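You operate a simulated robot arm through the tools that you are given. There is no shell and no other tool. Be economical: measure what you need, move in short steps, check, and stop when the job is done.

You are at the controls of a simulated two-armed robot. One attempt, no reset.

JOB
On the top of the long bench, fold the blue towel in half, so that its two short edges meet.

Only the result counts: the job must be done as asked and must still hold three seconds after the hand-in. Knocking over, shifting, dropping, spilling or breaking anything else fails it. Flat cloth is picked up by pressing the open fingertips on it (5 to 10 N) and closing them slowly along it; thin cloth reads only 2 to 8 mm in the jaws.

ROBOT AND FRAMES
Two 7-joint arms with two-finger parallel grippers on one trunk, on a base that drives. Base frame: it is fixed to the floor where the robot stands at the start and does not move with it; the origin is under the middle of the robot, x ahead of it, y to its left, z up; the surface under the hand at the start is at about z = 0.8. Readings come in m, degrees, newtons and seconds.
The left shoulder is at the start at [0.124, 0.171, 1.162], the right one opposite. With the tool pointing down near the work surface each hand reaches from about 0.38 to 0.9 m from the robot's upright axis, wherever it stands, measured 20 degrees to its own side. Places, roughly: top of the long bench [0.7, 0.7, 0.8]. Payload 4.4 kg a hand.
The tool frame of a hand sits at the grasp point between the pads (the TCP): z along the fingers, y along the line on which they close. The tips reach 0.023 m beyond it. Largest opening 0.094 m; finger width 0.038, thickness 0.01; the body of the gripper, 0.054 by 0.096 m, starts 0.039 m behind the TCP.
Orientation is that of the tool frame in the base frame, as a unit quaternion [w, x, y, z]. With the fingers straight down and closing along the base's y, the tool's x points along the base's -x, its y along +y and its z along -z.

CONTROLS
- The arms move only by the tool play_rows. It takes "left_rows", "right_rows" or both (then of equal length, played together; a hand with none holds still); each is a list of rows, each a list of 7 numbers: the shift along the base's x, y, z in m, then the turn, a rotation vector about the base's x, y, z in degrees, then the opening, from 0 (shut) to 1 (fully open). In form: [[x, y, z, rx, ry, rz, fingers], ...]. A call has 1 to 8 rows; each row is the pose to reach, as a shift and turn from the pose commanded when the call began. A row lasts 0.2 s, in which the tool goes at most 0.05 m and 8.6 degrees; a call with a longer step from one row to the next is refused whole, and so is a gripper value outside its range. Where a pose cannot be reached the arm comes as near as it can. A force on the tool above 40 N (or 10 N above the force at the start of the call, whichever is more), or a blocked arm, ends the call early, and 0.2 s more pass. Each finger travels about 0.072 m/s and halts on what it meets, pressing with about 33 N; the grip force reading is that of the motor and also rises with nothing between the fingers. The clock runs only during rows and for 0.2 s after the last one: add rows that repeat a pose to give the fingers time. The reply holds the time, the measured pose of the TCP, the force on the tool along the base axes, the opening and the grip force, in the units named above and with some noise, with the torque about the TCP (base axes, N m) and any sound that the robot's microphone picked up, and new pictures: "show" is both (left out), scene, wrist or none (wrist: the cameras of the hands that moved).
- Cameras (640 x 400 px; columns grow to the right, rows downward): "scene" is now at [0.212, -0.003, 1.2721]; the picture's right is [-0.26, -0.97, 0.00], its down [-0.77, 0.20, -0.60] and it looks along [0.58, -0.15, -0.80] (base axes); focal length 271 px, centre (320, 200). "left" rides on the left gripper at [0.086, -0.016, -0.074] in its tool frame; the picture's right is [0.18, 0.98, 0.00], its down [-0.58, 0.11, -0.81] and it looks along [-0.79, 0.15, 0.59] (tool axes); focal length 243 px, centre (320, 200). "right" rides on the right gripper at [0.086, 0.016, -0.074] in its tool frame; the picture's right is [-0.18, 0.98, 0.00], its down [-0.58, -0.11, -0.81] and it looks along [-0.79, -0.15, 0.59] (tool axes); focal length 243 px, centre (320, 200). There is no depth. A picture from a camera that has moved, and an enlarged one, comes with that camera's place and axes in the base frame and with its lens. The place of the scene camera against the robot may be out by one fixed shift of up to 0.025 m in any direction.
- lift_body(by): slides the trunk up (or, below 0, down) by that many m; the arms and the scene camera ride with it, the base frame stays. It gives what a move gives, with no picture.
- steer(legs): drives the robot by 1 to 6 legs, each [ahead, left, turn to the left] in m, m and degrees, along the robot's own axes; the way and the turn of a leg run together, so that a leg with both is an arc; at most 1.5 m and 180 degrees a leg. The arms and the cameras ride along, it lands a little off, and it stops where it bumps. It gives what a move gives, and a new picture of the scene camera.
- turn_head(pan, tilt): turns the head with the scene camera to pan (to the left, within 80 degrees either way) and tilt (down, from -29 to 69), counted from straight ahead of the robot. It gives what a move gives, and a new picture of the scene camera.
- inspect(camera, box): a new picture of the part [left, top, right, bottom] of that camera's present view, enlarged. It takes no simulated time.
- close_job(): hands the job in; it is judged then, once.

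Go step by step. Nothing tells you exact positions but the pictures and the camera data: compare them with the known pose of the tool, close in by small moves and look again before you grip or let go. The budget is 120 turns and 260 pictures, counting those below and the enlarged ones. Unless the task says otherwise, let go and move clear before handing in, and close with one line.

The tools are called after "Call:" as a command line: name --argument value ..., lists and objects as JSON in quotes. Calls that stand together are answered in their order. play_rows: Moves the arms, as the interface text tells. Its arguments: {"type":"object","properties":{"left_rows":{"type":"array","items":{"type":"array","items":{"type":"number"}}},"right_rows":{"type":"array","items":{"type":"array","items":{"type":"number"}}},"show":{"type":"string","enum":["both","scene","wrist","none"]}},"required":[]} The other tools are called the same way: lift_body (by) slides the trunk up or down; steer (legs) drives the base; turn_head (pan, tilt) turns the head that bears the scene camera; inspect (camera, box) takes an enlarged picture of a part of a camera's view; close_job () hands the job in.

At the start:

```text
time: 0.0
left_tool_pos: [0.5966, 0.1692, 0.9946]
left_orientation: [0.0, 0.0, 1.0, 0.0]
left_force: [0.0, 0.0, -0.8]
left_torque: [0.02, 0.01, 0.02]
left_opening: 0.0938
left_finger_force: 0.0
right_tool_pos: [0.5274, -0.342, 0.9917]
right_orientation: [0.001, -0.001, 1.0, 0.0]
right_force: [-0.3, 0.1, 0.3]
right_torque: [0.03, -0.02, -0.02]
right_opening: 0.0939
right_finger_force: 0.1
trunk travel left (down, up): [-0.175, 0.213]
robot x, y, heading: [-0.0032, 0.0034, -0.1]
head pan, tilt: [-14.8, 53.1]
```

scene: 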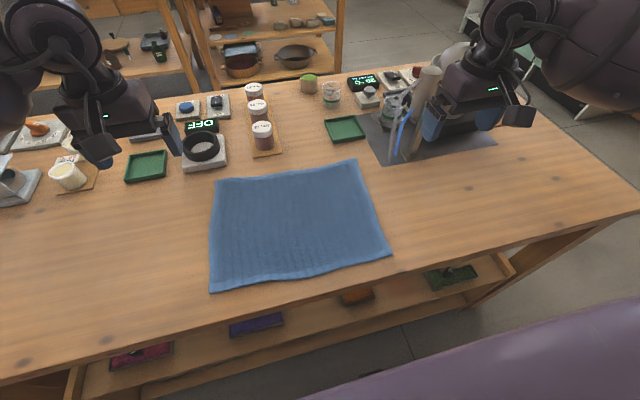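
right: 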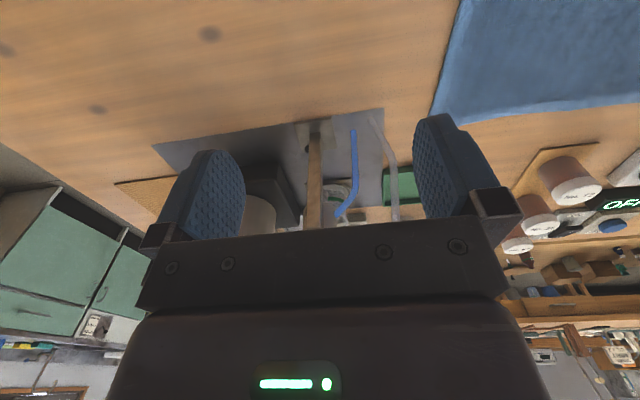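
left: 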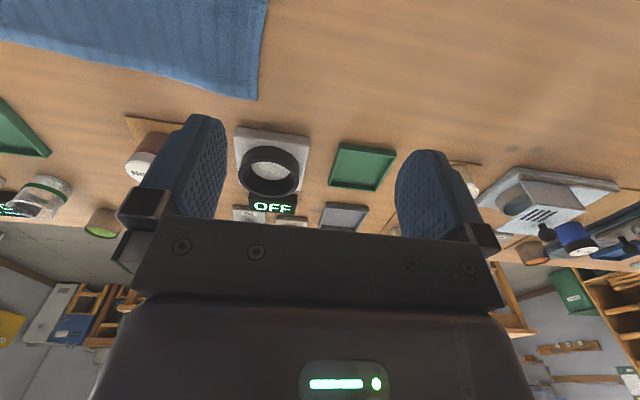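

The towel lies about x 0.40–0.67, y −0.20–0.14, with its short edges on the left and right. I'd like to stand a little to the left, turned right, so the two hands can take the right edge without crossing. I'll check the floor first.

Call:
turn_head --pan 50 --tilt 50

Call:
lift_body --by 0.15

Call:
turn_head --pan -30 --tilt 60

```text
time: 1.4
left_tool_pos: [0.5953, 0.1698, 0.9955]
left_orientation: [0.0, -0.001, 1.0, 0.0]
left_force: [-1.0, -0.8, -1.1]
left_torque: [0.01, -0.01, -0.01]
left_opening: 0.094
left_finger_force: 0.1
right_tool_pos: [0.5288, -0.3414, 0.9916]
right_orientation: [0.0, 0.0, 1.0, 0.0]
right_force: [-1.0, -0.8, -0.5]
right_torque: [-0.01, 0.02, 0.02]
right_opening: 0.094
right_finger_force: 0.0
trunk travel left (down, up): [-0.175, 0.213]
robot x, y, heading: [0.0045, 0.0007, -0.0]
head pan, tilt: [50.0, 50.0]
camera scene: at [0.19, 0.0749, 1.2762], right [0.77, -0.64, 0.0], down [-0.49, -0.59, -0.64], along [0.41, 0.49, -0.77], focal length 271 px, centre (320, 200)
```

scene: 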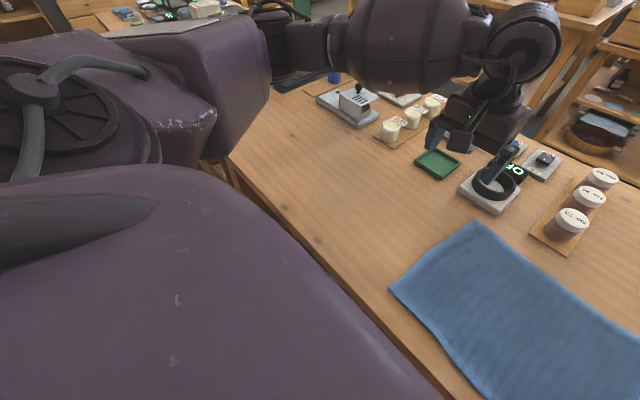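

```text
time: 3.1
left_tool_pos: [0.595, 0.169, 1.1451]
left_orientation: [-0.001, 0.001, 1.0, 0.0]
left_force: [-0.2, 0.3, 0.0]
left_torque: [-0.06, -0.01, 0.0]
left_opening: 0.0939
left_finger_force: 0.0
right_tool_pos: [0.5292, -0.3424, 1.1424]
right_orientation: [-0.001, -0.001, 1.0, 0.0]
right_force: [0.6, 0.1, 0.5]
right_torque: [0.02, 0.02, 0.01]
right_opening: 0.094
right_finger_force: 0.0
trunk travel left (down, up): [-0.325, 0.063]
robot x, y, heading: [0.0007, 0.0008, -0.2]
head pan, tilt: [50.0, 50.0]
```

```text
time: 4.6
left_tool_pos: [0.595, 0.1694, 1.1451]
left_orientation: [0.0, 0.0, 1.0, 0.0]
left_force: [0.3, -0.2, -0.6]
left_torque: [0.0, -0.02, 0.02]
left_opening: 0.0939
left_finger_force: 0.0
right_tool_pos: [0.5285, -0.3406, 1.1421]
right_orientation: [0.0, 0.0, 1.0, 0.0]
right_force: [0.0, -0.9, -0.8]
right_torque: [-0.01, 0.01, 0.01]
right_opening: 0.094
right_finger_force: 0.1
trunk travel left (down, up): [-0.325, 0.063]
robot x, y, heading: [-0.0009, -0.0016, -0.1]
head pan, tilt: [-30.0, 60.0]
camera scene: at [0.1045, -0.0173, 1.4239], right [-0.5, -0.87, 0.0], down [-0.75, 0.43, -0.5], along [0.43, -0.25, -0.87], focal length 271 px, centre (320, 200)
```

scene: 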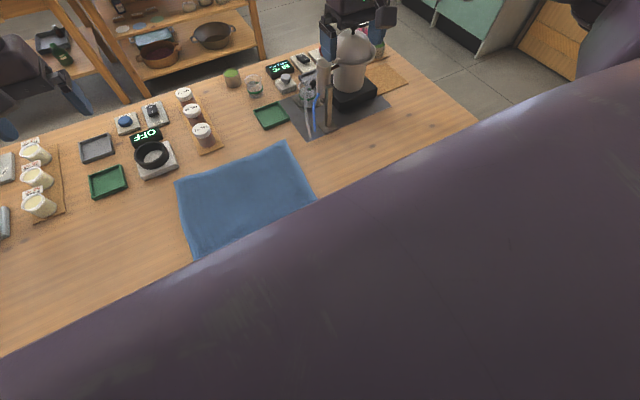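

The purple shape is the robot's own body, and the floor along the bench looks clear. I'll back off slightly, slide left and turn right.

Call:
steer --legs '[[-0.06, 0, 0], [0, 0.34, 0], [0, 0, -42]]'

Call:
turn_head --pan 0 --tilt 50

```text
time: 10.7
left_tool_pos: [0.4947, 0.0624, 1.1456]
left_orientation: [0.0, 0.359, 0.933, 0.001]
left_force: [-0.4, 0.8, -0.5]
left_torque: [-0.02, 0.02, 0.01]
left_opening: 0.0941
left_finger_force: 0.0
right_tool_pos: [0.1028, -0.2706, 1.1421]
right_orientation: [0.001, 0.359, 0.933, -0.001]
right_force: [-0.6, 0.1, 0.3]
right_torque: [0.01, -0.01, -0.01]
right_opening: 0.0941
right_finger_force: 0.0
trunk travel left (down, up): [-0.325, 0.063]
robot x, y, heading: [-0.0602, 0.3366, -42.0]
head pan, tilt: [-30.0, 60.0]
camera scene: at [-0.0081, 0.2486, 1.4239], right [-0.95, -0.31, 0.0], down [-0.27, 0.82, -0.5], along [0.15, -0.48, -0.87], focal length 271 px, centre (320, 200)
```

scene: 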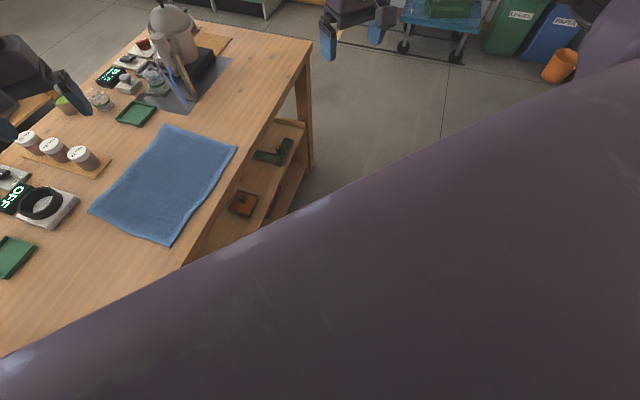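

```text
time: 11.6
left_tool_pos: [0.4942, 0.0622, 1.1449]
left_orientation: [0.001, 0.36, 0.933, 0.0]
left_force: [0.4, 0.1, 0.5]
left_torque: [-0.01, 0.02, -0.04]
left_opening: 0.0941
left_finger_force: 0.0
right_tool_pos: [0.1016, -0.272, 1.1418]
right_orientation: [0.0, 0.359, 0.933, 0.0]
right_force: [-0.4, 0.2, 0.3]
right_torque: [-0.02, 0.01, -0.02]
right_opening: 0.094
right_finger_force: 0.0
trunk travel left (down, up): [-0.325, 0.063]
robot x, y, heading: [-0.0582, 0.3376, -42.2]
head pan, tilt: [0.0, 50.0]
camera scene: at [0.0287, 0.2605, 1.4365], right [-0.67, -0.74, 0.0], down [-0.57, 0.51, -0.64], along [0.48, -0.43, -0.77], focal length 271 px, centre (320, 200)
```

scene: 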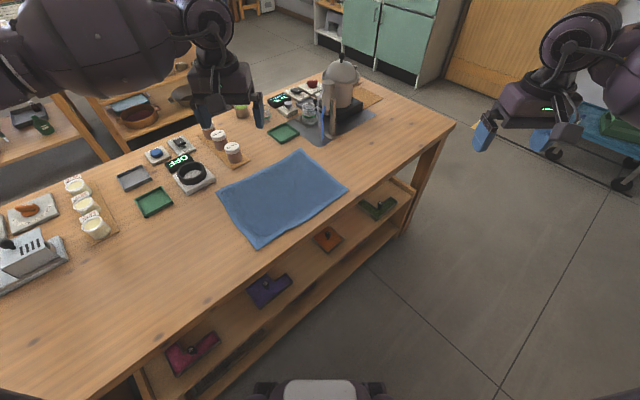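

The towel corners come out at: right edge about (0.645, −0.207) and (0.40, −0.19), left edge about (0.655, 0.128) and (0.418, 0.137). I'll come a little nearer and lower the trunk again.

Call:
steer --legs '[[0.035, 0.03, 0]]'

Call:
lift_body --by -0.15

```text
time: 12.6
left_tool_pos: [0.5418, 0.0603, 1.1456]
left_orientation: [0.0, 0.359, 0.933, 0.0]
left_force: [0.3, 0.7, -0.4]
left_torque: [0.01, 0.02, 0.02]
left_opening: 0.0941
left_finger_force: 0.0
right_tool_pos: [0.1501, -0.2742, 1.1414]
right_orientation: [-0.001, 0.359, 0.933, 0.0]
right_force: [0.7, 0.6, 0.1]
right_torque: [-0.03, 0.0, 0.0]
right_opening: 0.0941
right_finger_force: 0.1
trunk travel left (down, up): [-0.325, 0.063]
robot x, y, heading: [-0.0147, 0.3319, -41.9]
head pan, tilt: [0.0, 50.0]
camera scene: at [0.0764, 0.2581, 1.4363], right [-0.67, -0.74, 0.0], down [-0.57, 0.51, -0.64], along [0.48, -0.43, -0.77], focal length 271 px, centre (320, 200)
```

scene: 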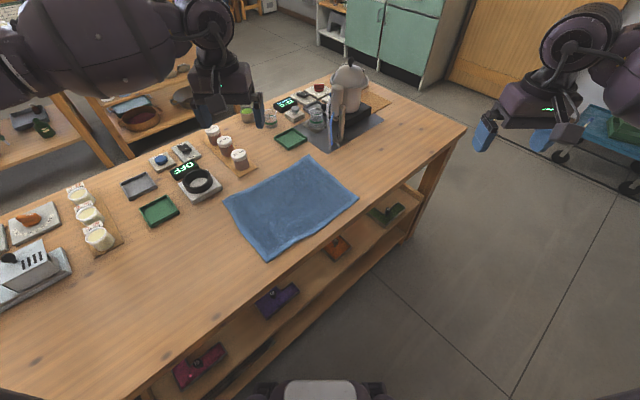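

```text
time: 14.3
left_tool_pos: [0.5401, 0.0609, 0.9974]
left_orientation: [0.002, 0.359, 0.933, 0.0]
left_force: [-0.2, -0.1, 0.5]
left_torque: [-0.01, 0.0, 0.0]
left_opening: 0.0939
left_finger_force: 0.1
right_tool_pos: [0.1485, -0.2722, 0.9942]
right_orientation: [0.002, 0.358, 0.934, 0.0]
right_force: [-0.2, -0.3, 0.5]
right_torque: [-0.02, -0.04, 0.0]
right_opening: 0.094
right_finger_force: 0.0
trunk travel left (down, up): [-0.175, 0.213]
robot x, y, heading: [-0.0124, 0.3325, -41.9]
head pan, tilt: [0.0, 50.0]
```

Next I bring both hands above the right edge's corners, closing axis along base y, at z about 0.90.

Call:
play_rows --left_rows '[[0.011, -0.034, -0.014, 0, 0, 6, 0.8], [0.023, -0.067, -0.028, 0, 0, 12, 0.6], [0.034, -0.101, -0.042, 0, 0, 18, 0.5], [0.046, -0.135, -0.055, 0, 0, 24, 0.5], [0.057, -0.169, -0.069, 0, 0, 30, 0.5], [0.069, -0.202, -0.083, 0, 0, 36, 0.5], [0.08, -0.236, -0.097, 0, 0, 42, 0.5], [0.08, -0.236, -0.097, 0, 0, 42, 0.5]]' --right_rows '[[0.039, 0.015, -0.013, 0, 0, 6, 0.8], [0.079, 0.031, -0.027, 0, 0, 12, 0.6], [0.118, 0.046, -0.04, 0, 0, 18, 0.5], [0.158, 0.061, -0.054, 0, 0, 24, 0.5], [0.197, 0.076, -0.067, 0, 0, 30, 0.5], [0.237, 0.092, -0.081, 0, 0, 36, 0.5], [0.276, 0.107, -0.094, 0, 0, 42, 0.5], [0.276, 0.107, -0.094, 0, 0, 42, 0.5]]' --show "both"

```text
time: 16.1
left_tool_pos: [0.6199, -0.1762, 0.898]
left_orientation: [0.0, 0.001, 1.0, -0.001]
left_force: [-0.1, -0.9, 0.2]
left_torque: [-0.02, 0.03, -0.04]
left_opening: 0.047
left_finger_force: 0.0
right_tool_pos: [0.4273, -0.1657, 0.8993]
right_orientation: [0.0, 0.0, 1.0, -0.001]
right_force: [0.1, 0.8, -0.2]
right_torque: [-0.02, -0.05, 0.03]
right_opening: 0.0469
right_finger_force: 0.0
trunk travel left (down, up): [-0.175, 0.213]
robot x, y, heading: [-0.0137, 0.3321, -42.3]
head pan, tilt: [0.0, 50.0]
camera scene: at [0.1439, 0.1961, 1.2765], right [-0.67, -0.74, 0.0], down [-0.57, 0.51, -0.64], along [0.48, -0.43, -0.77], focal length 271 px, centre (320, 200)
camera right: at [0.3422, -0.1498, 0.9728], right [0.18, 0.98, 0.0], down [0.58, -0.11, 0.81], along [0.79, -0.15, -0.59], focal length 243 px, centre (320, 200)
camera left: at [0.5331, -0.1915, 0.9717], right [-0.18, 0.98, 0.0], down [0.58, 0.11, 0.81], along [0.79, 0.15, -0.59], focal length 243 px, centre (320, 200)
```

scene: 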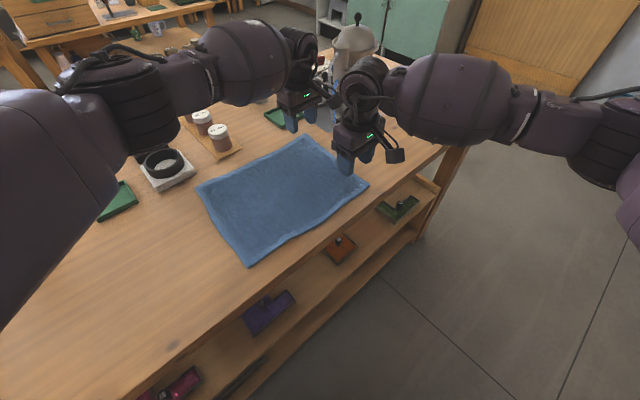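
right: 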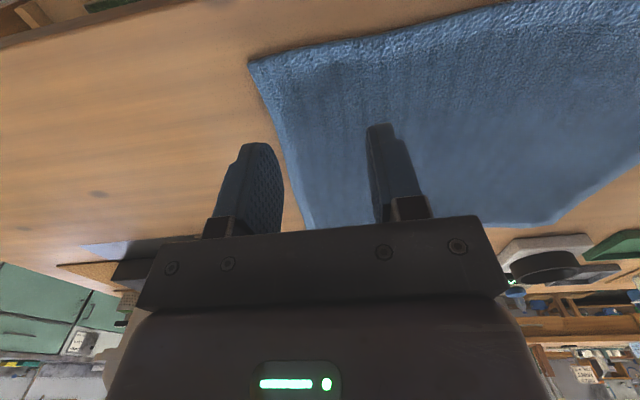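
left: 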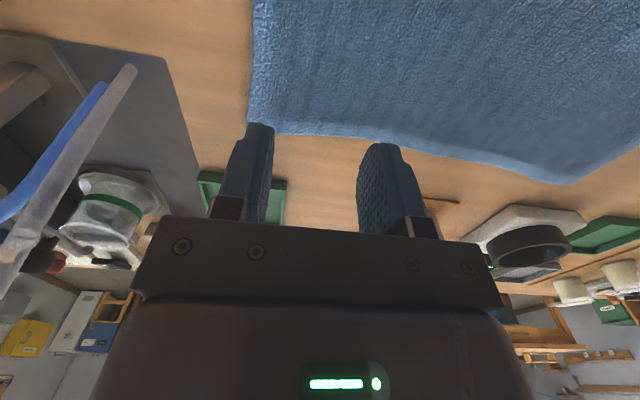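

The wrist views give a far corner at (0.67, −0.224) and a near one at (0.41, −0.21). I'll shift above the edge and descend to just off the cloth.

Call:
play_rows --left_rows '[[0.02, -0.024, -0.02, 0, 0, 0, 0.35], [0.02, -0.024, -0.04, 0, 0, 0, 0.35], [0.02, -0.024, -0.06, 0, 0, 0, 0.35], [0.02, -0.024, -0.06, 0, 0, 0, 0.35]]' --right_rows '[[0.013, -0.021, -0.02, 0, 0, 0, 0.35], [0.013, -0.021, -0.04, 0, 0, 0, 0.35], [0.013, -0.021, -0.06, 0, 0, 0, 0.35], [0.013, -0.021, -0.06, 0, 0, 0, 0.35]]'

```text
time: 17.1
left_tool_pos: [0.6302, -0.1822, 0.8354]
left_orientation: [0.001, 0.001, 1.0, 0.0]
left_force: [0.5, -0.3, 0.3]
left_torque: [-0.01, -0.02, -0.02]
left_opening: 0.0329
left_finger_force: 0.0
left hand out of reach, approached as far as the arm can: row 1, 2, 3, 4
right_tool_pos: [0.4367, -0.1859, 0.838]
right_orientation: [-0.001, 0.0, 1.0, 0.0]
right_force: [-0.7, 1.8, -0.9]
right_torque: [0.01, -0.01, -0.04]
right_opening: 0.0329
right_finger_force: 0.2
trunk travel left (down, up): [-0.175, 0.213]
robot x, y, heading: [-0.0131, 0.3347, -42.0]
head pan, tilt: [0.0, 50.0]
camera scene: at [0.144, 0.1959, 1.2765], right [-0.67, -0.74, 0.0], down [-0.57, 0.51, -0.64], along [0.48, -0.43, -0.77], focal length 271 px, centre (320, 200)
camera right: at [0.3514, -0.1707, 0.9123], right [0.19, 0.98, 0.0], down [0.58, -0.11, 0.81], along [0.79, -0.15, -0.59], focal length 243 px, centre (320, 200)
camera left: at [0.5446, -0.1985, 0.9103], right [-0.18, 0.98, 0.0], down [0.58, 0.11, 0.81], along [0.79, 0.15, -0.59], focal length 243 px, centre (320, 200)
```

scene: 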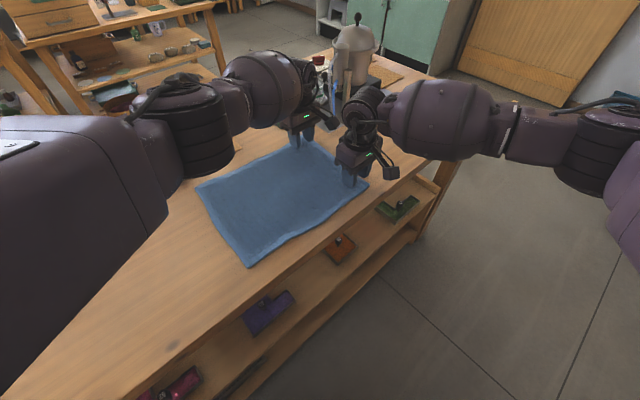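
right: 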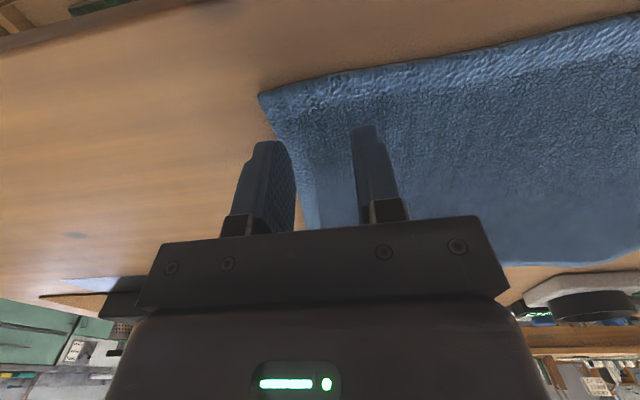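
left: 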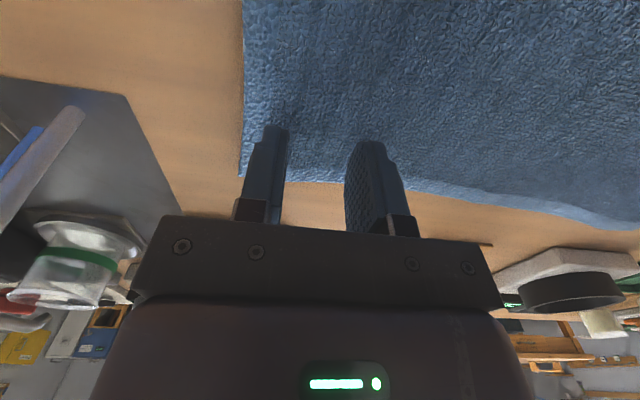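

The left hand is about 1 cm short of its target. I'll raise both hands a bit and shift the base slightly toward the edge.

Call:
play_rows --left_rows '[[0, 0, 0.03, 0, 0, 0, 0.35]]' --right_rows '[[0, 0, 0.03, 0, 0, 0, 0.35]]' --show "none"

Call:
steer --legs '[[0.036, -0.025, 0]]'

```text
time: 17.5
left_tool_pos: [0.6309, -0.1826, 0.8701]
left_orientation: [0.0, 0.001, 1.0, -0.001]
left_force: [-0.9, -0.5, 0.0]
left_torque: [-0.01, 0.0, -0.01]
left_opening: 0.0329
left_finger_force: 0.0
right_tool_pos: [0.4347, -0.1856, 0.87]
right_orientation: [0.001, 0.0, 1.0, -0.002]
right_force: [0.0, -0.2, 0.4]
right_torque: [-0.02, -0.01, 0.01]
right_opening: 0.0331
right_finger_force: 0.0
trunk travel left (down, up): [-0.175, 0.213]
robot x, y, heading: [-0.0102, 0.3344, -42.1]
head pan, tilt: [0.0, 50.0]
```

```text
time: 18.4
left_tool_pos: [0.6372, -0.2284, 0.8651]
left_orientation: [0.001, 0.002, 1.0, 0.0]
left_force: [0.3, -0.4, 0.0]
left_torque: [0.02, 0.0, 0.0]
left_opening: 0.0329
left_finger_force: 0.0
right_tool_pos: [0.443, -0.2311, 0.8658]
right_orientation: [0.0, 0.001, 1.0, 0.001]
right_force: [0.6, -0.9, 0.2]
right_torque: [-0.01, -0.02, 0.04]
right_opening: 0.0331
right_finger_force: 0.1
trunk travel left (down, up): [-0.175, 0.213]
robot x, y, heading: [-0.0074, 0.2897, -42.2]
head pan, tilt: [0.0, 50.0]
camera scene: at [0.1527, 0.1507, 1.2759], right [-0.67, -0.74, 0.0], down [-0.57, 0.52, -0.64], along [0.48, -0.43, -0.77], focal length 271 px, centre (320, 200)
```

scene: 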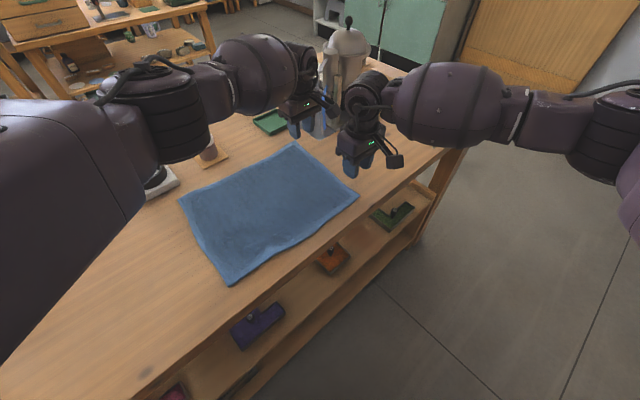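

Now I place both hands over the edge and come down to near contact.

Call:
play_rows --left_rows '[[0.006, 0.026, 0, 0, 0, 0, 0.35], [0.006, 0.026, -0.03, 0, 0, 0, 0.35], [0.006, 0.026, -0.03, 0, 0, 0, 0.35]]' --right_rows '[[-0.003, 0.045, 0, 0, 0, 0, 0.35], [-0.003, 0.045, -0.03, 0, 0, 0, 0.35], [-0.003, 0.045, -0.03, 0, 0, 0, 0.35]]' --show "wrist"

```text
time: 19.2
left_tool_pos: [0.6441, -0.2004, 0.8386]
left_orientation: [0.001, 0.001, 1.0, -0.001]
left_force: [-0.7, -0.5, 1.4]
left_torque: [-0.01, 0.0, 0.0]
left_opening: 0.033
left_finger_force: 0.0
right_tool_pos: [0.4412, -0.1842, 0.8407]
right_orientation: [0.0, 0.002, 1.0, -0.001]
right_force: [-0.4, 0.0, -0.6]
right_torque: [-0.02, 0.03, -0.01]
right_opening: 0.0331
right_finger_force: 0.0
trunk travel left (down, up): [-0.175, 0.213]
robot x, y, heading: [-0.0065, 0.293, -41.9]
head pan, tilt: [0.0, 50.0]
camera right: at [0.3558, -0.1686, 0.9131], right [0.19, 0.98, 0.0], down [0.58, -0.11, 0.81], along [0.79, -0.15, -0.59], focal length 243 px, centre (320, 200)
camera left: at [0.5585, -0.2163, 0.9128], right [-0.18, 0.98, 0.0], down [0.58, 0.11, 0.81], along [0.79, 0.15, -0.59], focal length 243 px, centre (320, 200)
```

right: 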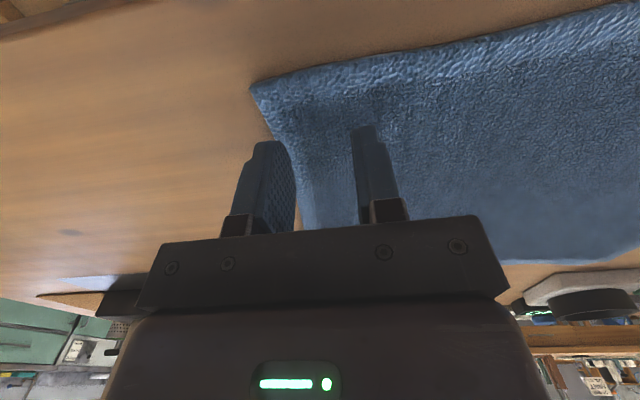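
left: 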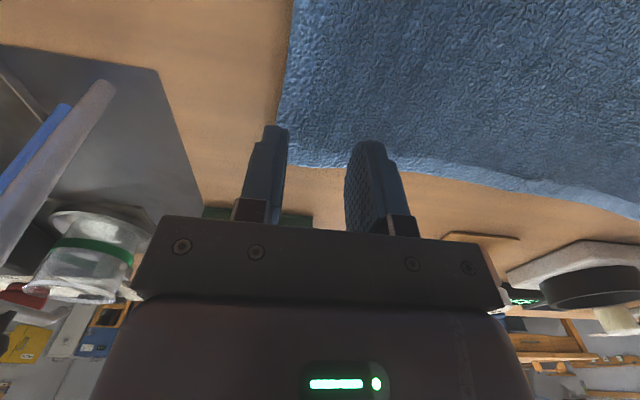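

The outer fingers sit right on the edge, so I'll shift 8 mm inward and press down gently.

Call:
play_rows --left_rows '[[0, 0.008, 0, 0, 0, 0, 0.35], [0, 0.008, -0.006, 0, 0, 0, 0.35], [0, 0.008, -0.01, 0, 0, 0, 0.35], [0, 0.008, -0.012, 0, 0, 0, 0.35]]' --right_rows '[[0, 0.009, 0, 0, 0, 0, 0.35], [0, 0.009, -0.006, 0, 0, 0, 0.35], [0, 0.009, -0.01, 0, 0, 0, 0.35], [0, 0.009, -0.014, 0, 0, 0, 0.35]]' --show "wrist"

```text
time: 20.2
left_tool_pos: [0.6431, -0.1916, 0.8277]
left_orientation: [0.001, 0.002, 1.0, 0.0]
left_force: [0.8, -1.4, 3.8]
left_torque: [-0.03, 0.01, 0.01]
left_opening: 0.0328
left_finger_force: 0.1
right_tool_pos: [0.4412, -0.1786, 0.826]
right_orientation: [0.001, 0.002, 1.0, -0.001]
right_force: [-2.9, 0.2, 7.9]
right_torque: [0.0, 0.06, 0.0]
right_opening: 0.0328
right_finger_force: 0.1
trunk travel left (down, up): [-0.175, 0.213]
robot x, y, heading: [-0.0036, 0.2888, -42.5]
head pan, tilt: [0.0, 50.0]
camera right: at [0.356, -0.1621, 0.9001], right [0.19, 0.98, 0.0], down [0.58, -0.11, 0.81], along [0.79, -0.15, -0.59], focal length 243 px, centre (320, 200)
camera left: at [0.5574, -0.2089, 0.9012], right [-0.18, 0.98, 0.0], down [0.58, 0.11, 0.81], along [0.79, 0.14, -0.59], focal length 243 px, centre (320, 200)
```

right: 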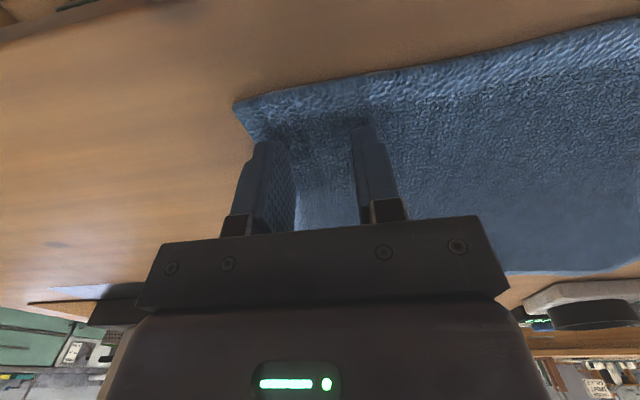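
left: 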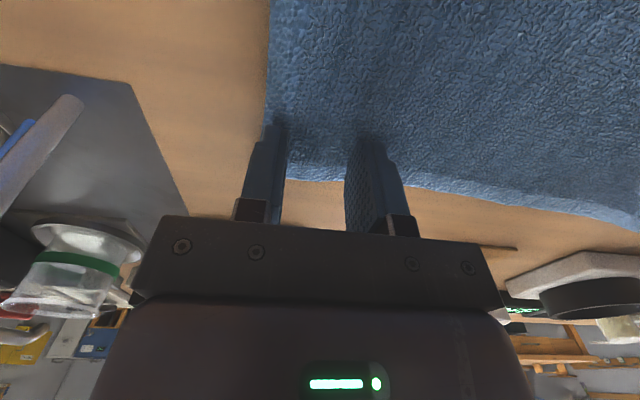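

Both outer fingers now rest just on the cloth edge with light contact. I'll press the left a little more and close slowly.

Call:
play_rows --left_rows '[[0, 0, -0.003, 0, 0, 0, 0.35], [0, 0, -0.003, 0, 0, 0, 0.3], [0, 0, -0.003, 0, 0, 0, 0.25], [0, 0, -0.003, 0, 0, 0, 0.2], [0, 0, -0.003, 0, 0, 0, 0.15], [0, 0, -0.003, 0, 0, 0, 0.1], [0, 0, -0.003, 0, 0, 0, 0.05], [0, 0, -0.003, 0, 0, 0, 0.0]]' --right_rows '[[0, 0, -0.001, 0, 0, 0, 0.35], [0, 0, -0.001, 0, 0, 0, 0.3], [0, 0, -0.001, 0, 0, 0, 0.25], [0, 0, -0.001, 0, 0, 0, 0.2], [0, 0, -0.001, 0, 0, 0, 0.15], [0, 0, -0.001, 0, 0, 0, 0.1], [0, 0, -0.001, 0, 0, 0, 0.05], [0, 0, -0.001, 0, 0, 0, 0.0]]' --show "wrist"

```text
time: 22.0
left_tool_pos: [0.6434, -0.1914, 0.8259]
left_orientation: [0.002, 0.002, 1.0, -0.002]
left_force: [0.1, -0.9, 24.4]
left_torque: [0.0, 0.01, -0.04]
left_opening: 0.0072
left_finger_force: 32.5
right_tool_pos: [0.4413, -0.1761, 0.8266]
right_orientation: [0.002, 0.001, 1.0, 0.0]
right_force: [2.1, 2.6, 19.4]
right_torque: [0.08, -0.13, -0.02]
right_opening: 0.0047
right_finger_force: 33.1
trunk travel left (down, up): [-0.175, 0.213]
robot x, y, heading: [-0.0079, 0.289, -42.3]
head pan, tilt: [0.0, 50.0]
camera right: at [0.3544, -0.1605, 0.8998], right [0.19, 0.98, 0.0], down [0.58, -0.11, 0.81], along [0.79, -0.15, -0.59], focal length 243 px, centre (320, 200)
camera left: at [0.5562, -0.2073, 0.8999], right [-0.18, 0.98, 0.0], down [0.58, 0.11, 0.81], along [0.8, 0.14, -0.59], focal length 243 px, centre (320, 200)
```

right: 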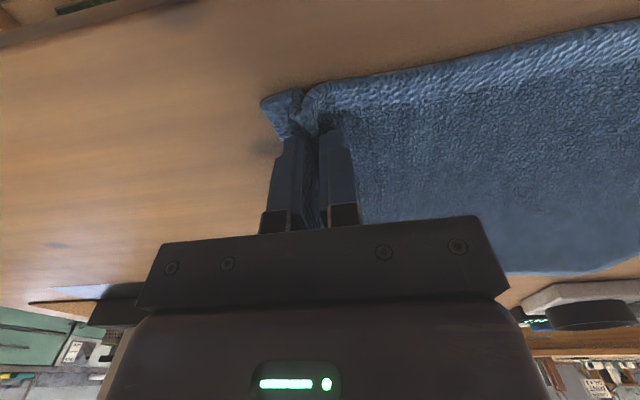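
left: 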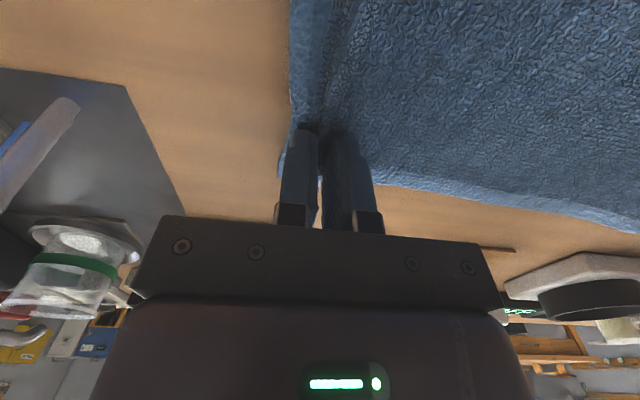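

Both jaws hold cloth, 7 mm and 5 mm. I'll lift 5 cm and check.

Call:
play_rows --left_rows '[[0, 0, 0.015, 0, 0, 0, 0], [0, 0.01, 0.03, 0, 0, 0, 0], [0, 0.02, 0.05, 0, 0, 0, 0]]' --right_rows '[[0, 0, 0.015, 0, 0, 0, 0], [0, 0.01, 0.03, 0, 0, 0, 0], [0, 0.02, 0.05, 0, 0, 0, 0]]'

```text
time: 22.8
left_tool_pos: [0.6427, -0.1714, 0.8709]
left_orientation: [0.0, 0.002, 1.0, 0.0]
left_force: [-0.2, 0.6, -1.0]
left_torque: [-0.05, -0.03, -0.03]
left_opening: 0.0047
left_finger_force: 32.7
right_tool_pos: [0.4409, -0.1571, 0.8711]
right_orientation: [0.0, 0.002, 1.0, 0.0]
right_force: [0.4, 0.4, 0.5]
right_torque: [-0.03, -0.02, -0.05]
right_opening: 0.0048
right_finger_force: 33.2
trunk travel left (down, up): [-0.175, 0.213]
robot x, y, heading: [-0.0086, 0.2897, -41.9]
head pan, tilt: [0.0, 50.0]
camera scene: at [0.152, 0.1525, 1.2763], right [-0.67, -0.74, 0.0], down [-0.57, 0.51, -0.64], along [0.48, -0.43, -0.77], focal length 271 px, centre (320, 200)
camera right: at [0.3555, -0.1419, 0.9453], right [0.19, 0.98, 0.0], down [0.58, -0.11, 0.81], along [0.79, -0.15, -0.59], focal length 243 px, centre (320, 200)
camera left: at [0.5565, -0.1873, 0.9456], right [-0.18, 0.98, 0.0], down [0.58, 0.11, 0.81], along [0.79, 0.15, -0.59], focal length 243 px, centre (320, 200)
```

scene: 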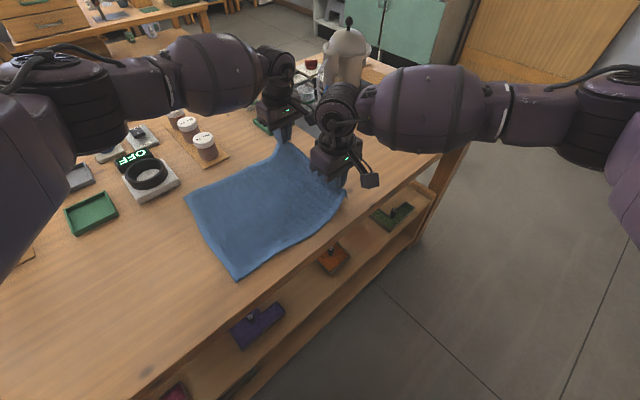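
right: 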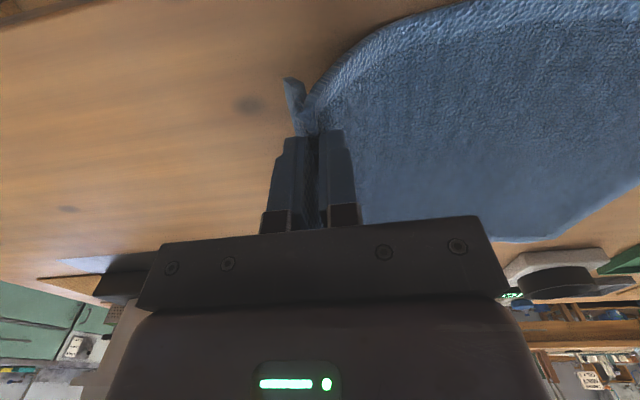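
left: 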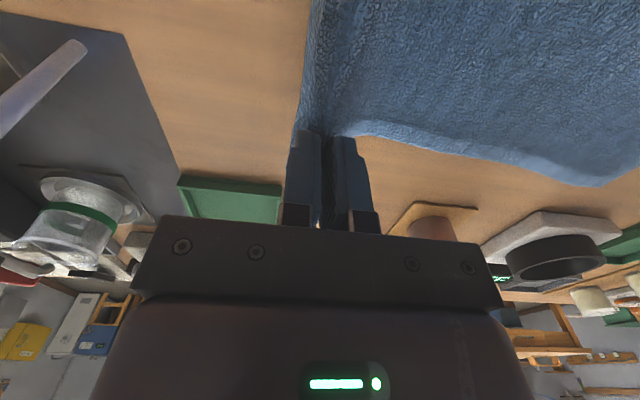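

The right edge is held cleanly. I'll swing it up toward the fold line, then use the base for part of the sideways carry so that the arms don't cross.

Call:
play_rows --left_rows '[[0, 0.03, 0.025, 0, 0, 0, 0], [0.002, 0.06, 0.04, 0, 0, 0, 0], [0.003, 0.09, 0.045, 0, 0, 0, 0], [0.004, 0.11, 0.035, 0, 0, 0, 0], [0.004, 0.12, 0.03, 0, 0, 0, 0]]' --right_rows '[[0, 0.03, 0.025, 0, 0, 0, 0], [0.002, 0.06, 0.04, 0, 0, 0, 0], [0.003, 0.09, 0.045, 0, 0, 0, 0], [0.004, 0.11, 0.035, 0, 0, 0, 0], [0.004, 0.12, 0.03, 0, 0, 0, 0]]' --show "scene"

Call:
steer --legs '[[-0.073, 0.082, 0]]'

```text
time: 24.0
left_tool_pos: [0.6482, -0.0538, 0.9015]
left_orientation: [-0.001, 0.002, 1.0, 0.0]
left_force: [-2.0, 0.2, -0.3]
left_torque: [0.0, 0.07, 0.01]
left_opening: 0.0045
left_finger_force: 33.6
right_tool_pos: [0.4438, -0.0358, 0.9027]
right_orientation: [0.0, 0.002, 1.0, 0.0]
right_force: [1.5, 0.1, -0.3]
right_torque: [-0.01, -0.06, -0.02]
right_opening: 0.0045
right_finger_force: 32.6
trunk travel left (down, up): [-0.175, 0.213]
robot x, y, heading: [-0.0051, 0.2893, -42.4]
head pan, tilt: [0.0, 50.0]
camera scene: at [0.1521, 0.1519, 1.2763], right [-0.67, -0.74, 0.0], down [-0.57, 0.51, -0.64], along [0.48, -0.43, -0.77], focal length 271 px, centre (320, 200)
```

scene: 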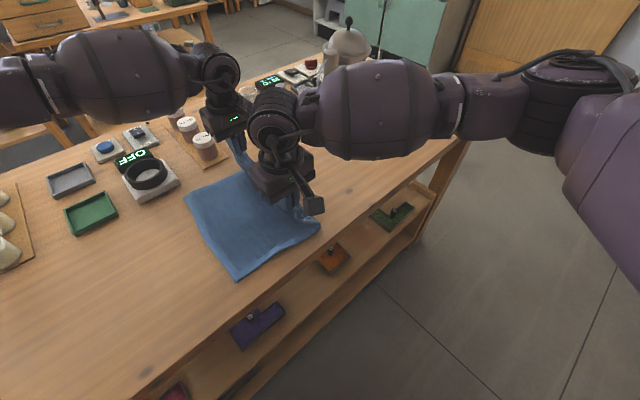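

```text
time: 25.4
left_tool_pos: [0.6489, 0.059, 0.9014]
left_orientation: [0.0, 0.001, 1.0, 0.0]
left_force: [-1.9, 0.3, 0.2]
left_torque: [0.02, 0.05, 0.03]
left_opening: 0.0046
left_finger_force: 33.6
right_tool_pos: [0.4439, 0.0746, 0.903]
right_orientation: [0.0, 0.001, 1.0, 0.0]
right_force: [1.6, 0.1, 0.4]
right_torque: [-0.03, -0.04, 0.02]
right_opening: 0.0046
right_finger_force: 32.6
trunk travel left (down, up): [-0.175, 0.213]
robot x, y, heading: [-0.006, 0.3969, -42.0]
head pan, tilt: [0.0, 50.0]
camera scene: at [0.1525, 0.2622, 1.2763], right [-0.67, -0.74, 0.0], down [-0.57, 0.51, -0.64], along [0.48, -0.43, -0.77], focal length 271 px, centre (320, 200)
```

scene: 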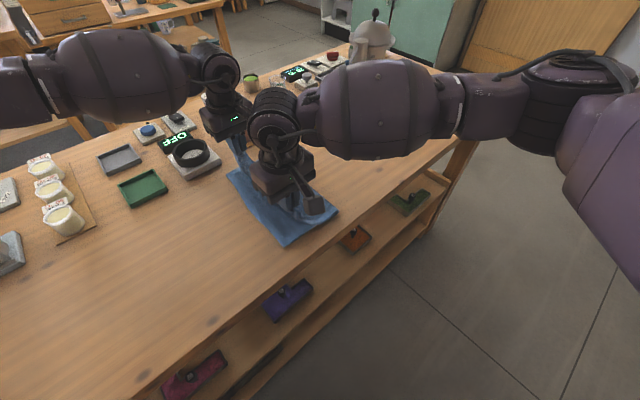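

The carry went well. I'll lower part way toward the left edge and check through the wrist cameras.

Call:
play_rows --left_rows '[[0.001, 0.015, -0.015, 0, 0, 0, 0], [0.002, 0.03, -0.035, 0, 0, 0, 0], [0.002, 0.03, -0.035, 0, 0, 0, 0]]' --right_rows '[[0.001, 0.015, -0.015, 0, 0, 0, 0], [0.002, 0.025, -0.035, 0, 0, 0, 0], [0.002, 0.025, -0.035, 0, 0, 0, 0]]'

```text
time: 26.2
left_tool_pos: [0.6508, 0.0875, 0.867]
left_orientation: [0.0, 0.001, 1.0, 0.0]
left_force: [-1.5, 0.3, -0.1]
left_torque: [0.0, -0.03, 0.0]
left_opening: 0.0045
left_finger_force: 33.0
right_tool_pos: [0.447, 0.0977, 0.8686]
right_orientation: [0.001, 0.002, 1.0, 0.0]
right_force: [0.9, 0.0, 0.0]
right_torque: [-0.06, -0.04, -0.02]
right_opening: 0.0044
right_finger_force: 32.7
trunk travel left (down, up): [-0.175, 0.213]
robot x, y, heading: [-0.0076, 0.4018, -42.1]
head pan, tilt: [0.0, 50.0]
camera scene: at [0.1521, 0.2618, 1.2764], right [-0.67, -0.74, 0.0], down [-0.57, 0.51, -0.64], along [0.48, -0.43, -0.77], focal length 271 px, centre (320, 200)
camera right: at [0.3618, 0.1136, 0.9418], right [0.19, 0.98, 0.0], down [0.58, -0.11, 0.81], along [0.79, -0.15, -0.59], focal length 243 px, centre (320, 200)
camera left: at [0.564, 0.0715, 0.9415], right [-0.18, 0.98, 0.0], down [0.58, 0.11, 0.81], along [0.79, 0.15, -0.59], focal length 243 px, centre (320, 200)
```

scene: 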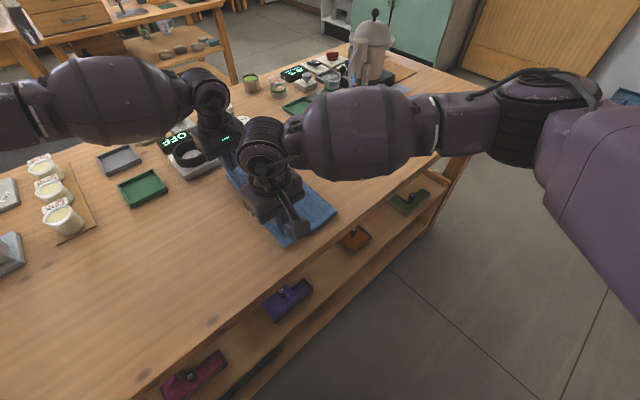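
right: 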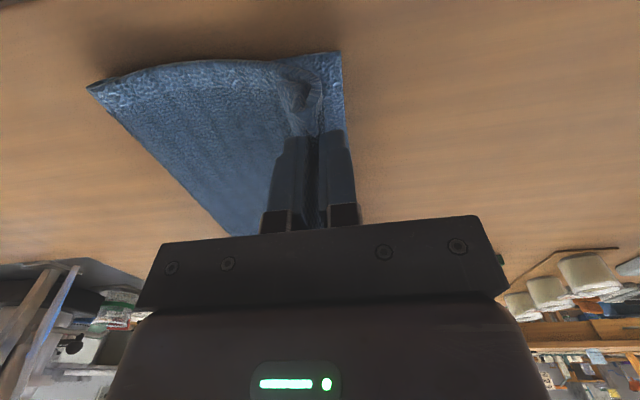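
left: 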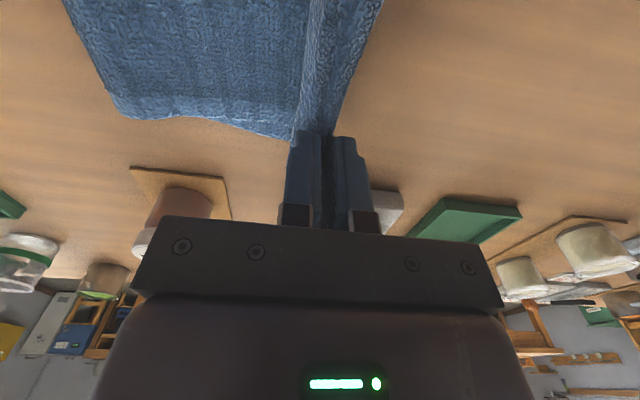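

The lower layer's left edge is at y ≈ 0.105–0.114, and the held edge should reach that once unfolded. I'll lower and release carefully.

Call:
play_rows --left_rows '[[0, 0, -0.015, 0, 0, 0, 0], [0, 0.002, -0.03, 0, 0, 0, 0], [0, 0.002, -0.03, 0, 0, 0, 0.1], [0, 0.002, -0.03, 0, 0, 0, 0.2], [0, 0.002, -0.01, 0, 0, 0, 0.2], [0, 0.002, 0.03, 0, 0, 0, 0.2], [0, 0.002, 0.07, 0, 0, 0, 0.2]]' --right_rows '[[0, 0, -0.015, 0, 0, 0, 0], [0, 0.002, -0.03, 0, 0, 0, 0], [0, 0.002, -0.03, 0, 0, 0, 0.1], [0, 0.002, -0.03, 0, 0, 0, 0.2], [0, 0.002, -0.01, 0, 0, 0, 0.2], [0, 0.002, 0.03, 0, 0, 0, 0.2], [0, 0.002, 0.07, 0, 0, 0, 0.2]]'

```text
time: 27.8
left_tool_pos: [0.6518, 0.09, 0.9372]
left_orientation: [0.001, 0.001, 1.0, -0.001]
left_force: [-0.6, -0.8, 0.2]
left_torque: [-0.03, 0.02, 0.0]
left_opening: 0.0189
left_finger_force: 0.0
right_tool_pos: [0.4448, 0.1015, 0.939]
right_orientation: [0.0, 0.0, 1.0, 0.0]
right_force: [0.1, -0.4, -0.5]
right_torque: [-0.02, 0.01, 0.01]
right_opening: 0.0188
right_finger_force: 0.0
trunk travel left (down, up): [-0.175, 0.213]
robot x, y, heading: [-0.0052, 0.4006, -42.0]
head pan, tilt: [0.0, 50.0]
camera scene: at [0.1515, 0.2625, 1.2767], right [-0.67, -0.74, 0.0], down [-0.57, 0.51, -0.64], along [0.48, -0.43, -0.77], focal length 271 px, centre (320, 200)
camera right: at [0.3588, 0.1177, 1.0138], right [0.19, 0.98, 0.0], down [0.58, -0.11, 0.81], along [0.79, -0.15, -0.59], focal length 243 px, centre (320, 200)
camera left: at [0.5662, 0.0734, 1.0117], right [-0.18, 0.98, 0.0], down [0.58, 0.11, 0.81], along [0.79, 0.15, -0.59], focal length 243 px, centre (320, 200)
```

scene: 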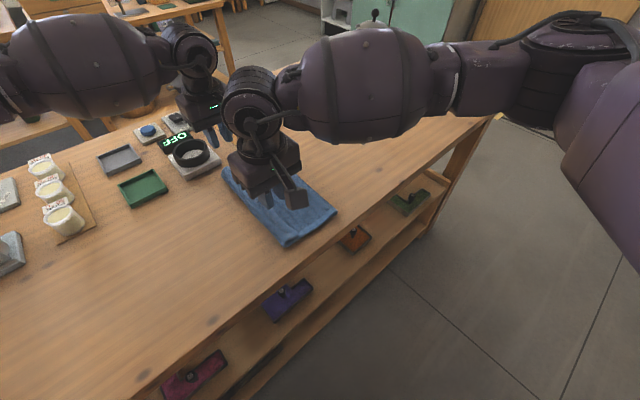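
right: 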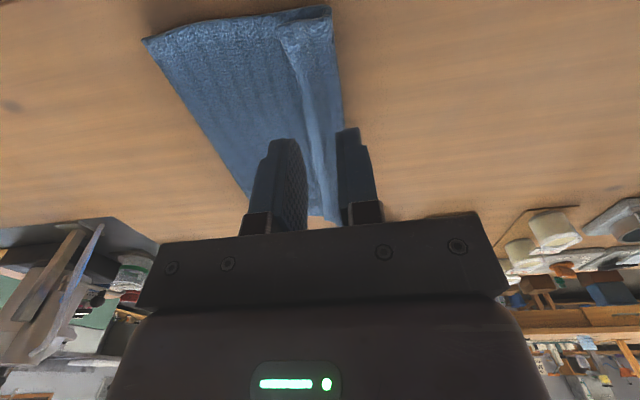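
left: 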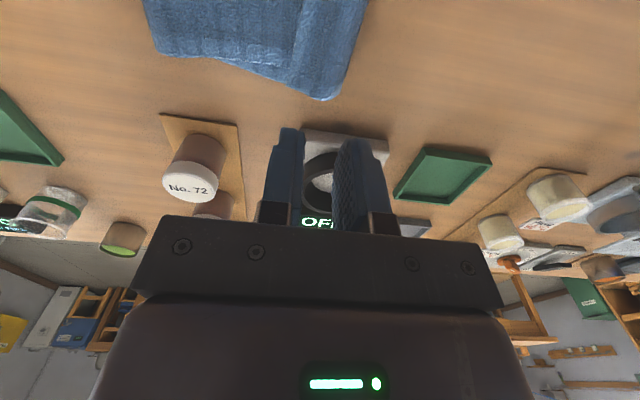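

The towel is folded, but the edge seems turned back in a narrow strip. I'll raise the hands clear to look.

Call:
play_rows --left_rows '[[0, 0.0, 0.04, 0, 0, 0, 0.2], [0, 0.02, 0.08, 0, 0, 0, 0.2], [0, 0.06, 0.1, 0, 0, 0, 0.2], [0, 0.1, 0.1, 0, 0, 0, 0.2], [0, 0.14, 0.1, 0, 0, 0, 0.2], [0, 0.14, 0.1, 0, 0, 0, 0.2]]' --right_rows '[[-0.03, -0.02, 0.02, 0, 0, 0, 0.2], [-0.06, -0.05, 0.04, 0, 0, 0, 0.2], [-0.09, -0.08, 0.05, 0, 0, 0, 0.2], [-0.12, -0.11, 0.05, 0, 0, 0, 0.2], [-0.14, -0.15, 0.05, 0, 0, 0, 0.2], [-0.16, -0.19, 0.05, 0, 0, 0, 0.2]]' --show "scene"

Call:
inspect --camera "scene" --box '[180, 120, 380, 260]'

```text
time: 29.2
left_tool_pos: [0.649, 0.2324, 1.0352]
left_orientation: [0.0, 0.001, 1.0, 0.001]
left_force: [-1.3, 0.1, -0.2]
left_torque: [0.05, -0.01, 0.01]
left_opening: 0.0189
left_finger_force: 0.2
right_tool_pos: [0.2843, -0.0898, 0.9873]
right_orientation: [0.0, 0.001, 1.0, 0.0]
right_force: [-0.7, -0.1, -0.2]
right_torque: [0.03, 0.01, -0.02]
right_opening: 0.0186
right_finger_force: 0.1
trunk travel left (down, up): [-0.175, 0.213]
robot x, y, heading: [-0.0104, 0.4006, -41.9]
head pan, tilt: [0.0, 50.0]
camera scene: at [0.152, 0.2604, 1.276], right [-0.67, -0.74, 0.0], down [-0.57, 0.51, -0.64], along [0.48, -0.43, -0.77], focal length 271 px, centre (320, 200)
```

scene: 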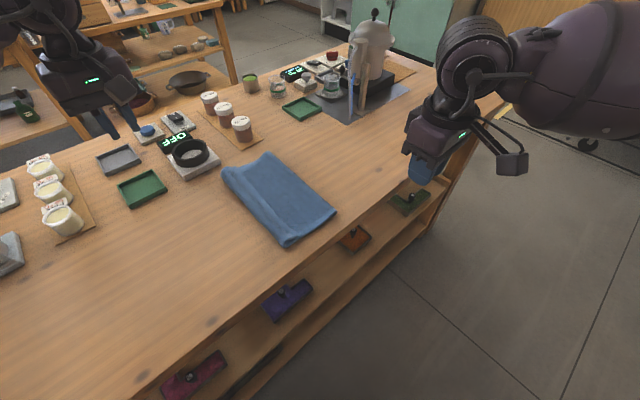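

```text
2.86 times, centred on (280, 190) of scene
camera zoom: at [0.152, 0.2604, 1.276], right [-0.67, -0.74, 0.0], down [-0.57, 0.51, -0.64], along [0.48, -0.43, -0.77], focal length 774 px, centre (434, 229)
```

zoom: 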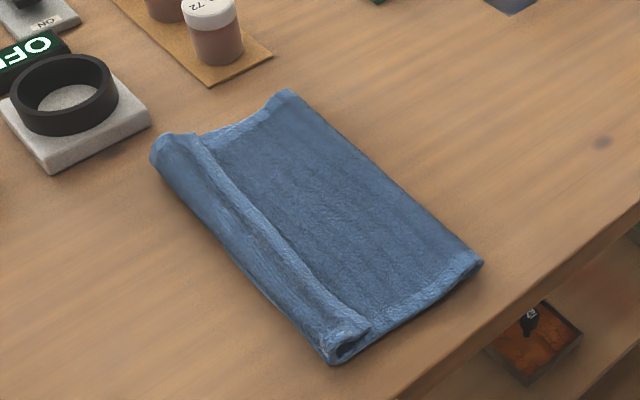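

The fold lies well, but the last ~3 cm of the top layer is curled back on itself. I'll bring the closed fingertips just inside the strip's free edge and sweep it outward to unroll it.

Call:
play_rows --left_rows '[[-0.002, -0.03, 0, 0, 0, 0, 0], [-0.004, -0.07, -0.02, 0, 0, 0, 0], [-0.006, -0.11, -0.05, 0, 0, 0, 0], [-0.008, -0.15, -0.08, 0, 0, 0, 0], [-0.009, -0.187, -0.11, 0, 0, 0, 0], [-0.009, -0.187, -0.155, 0, 0, 0, 0], [-0.009, -0.187, -0.185, 0, 0, 0, 0]]' --right_rows '[[0.027, 0.023, 0, 0, 0, 0, 0], [0.054, 0.046, -0.01, 0, 0, 0, 0], [0.081, 0.07, -0.02, 0, 0, 0, 0], [0.108, 0.093, -0.04, 0, 0, 0, 0], [0.135, 0.117, -0.06, 0, 0, 0, 0], [0.161, 0.14, -0.1, 0, 0, 0, 0], [0.161, 0.14, -0.137, 0, 0, 0, 0]]' --show "wrist"

```text
refused: row 6 steps farther than a row can; nothing moved
```

Call:
play_rows --left_rows '[[-0.002, -0.03, 0, 0, 0, 0, 0], [-0.004, -0.07, -0.02, 0, 0, 0, 0], [-0.006, -0.11, -0.05, 0, 0, 0, 0], [-0.008, -0.15, -0.08, 0, 0, 0, 0], [-0.009, -0.187, -0.11, 0, 0, 0, 0], [-0.009, -0.187, -0.15, 0, 0, 0, 0], [-0.009, -0.187, -0.185, 0, 0, 0, 0]]' --right_rows '[[0.03, 0.025, 0, 0, 0, 0, 0], [0.06, 0.05, -0.01, 0, 0, 0, 0], [0.09, 0.075, -0.02, 0, 0, 0, 0], [0.12, 0.1, -0.04, 0, 0, 0, 0], [0.145, 0.125, -0.07, 0, 0, 0, 0], [0.161, 0.14, -0.105, 0, 0, 0, 0], [0.161, 0.14, -0.137, 0, 0, 0, 0]]' --show "wrist"

```text
time: 30.8
left_tool_pos: [0.6429, 0.0421, 0.85]
left_orientation: [-0.001, 0.001, 1.0, 0.0]
left_force: [0.0, -0.6, -0.3]
left_torque: [0.02, -0.01, -0.01]
left_opening: 0.0
left_finger_force: 32.3
right_tool_pos: [0.4464, 0.0475, 0.8531]
right_orientation: [0.0, 0.002, 1.0, 0.0]
right_force: [1.1, -0.3, -1.0]
right_torque: [0.01, 0.03, -0.01]
right_opening: 0.0
right_finger_force: 32.6
trunk travel left (down, up): [-0.175, 0.213]
robot x, y, heading: [-0.0045, 0.3988, -41.9]
head pan, tilt: [0.0, 50.0]
camera right: at [0.3611, 0.0634, 0.925], right [0.19, 0.98, 0.0], down [0.58, -0.11, 0.81], along [0.79, -0.15, -0.59], focal length 243 px, centre (320, 200)
camera left: at [0.5573, 0.0266, 0.9237], right [-0.18, 0.98, 0.0], down [0.58, 0.11, 0.81], along [0.79, 0.15, -0.59], focal length 243 px, centre (320, 200)
```

right: 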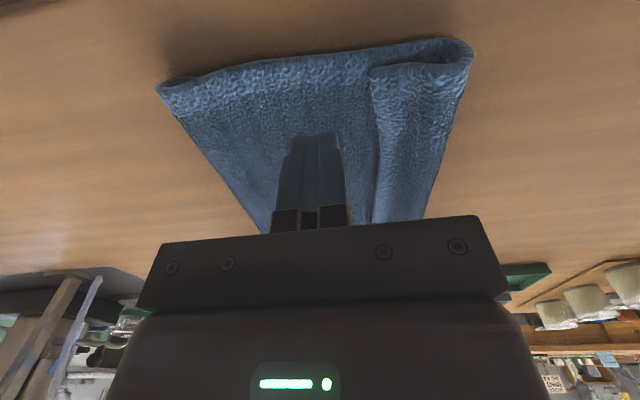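
left: 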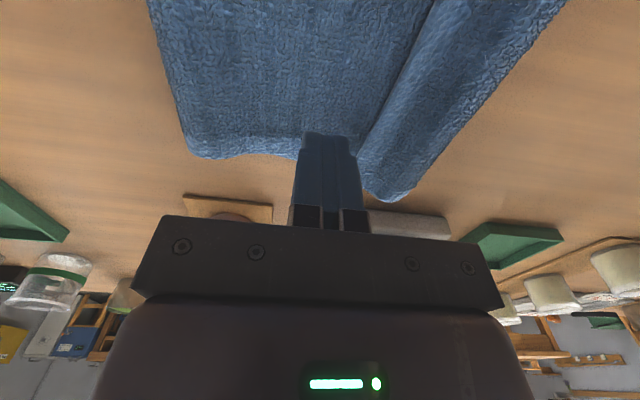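

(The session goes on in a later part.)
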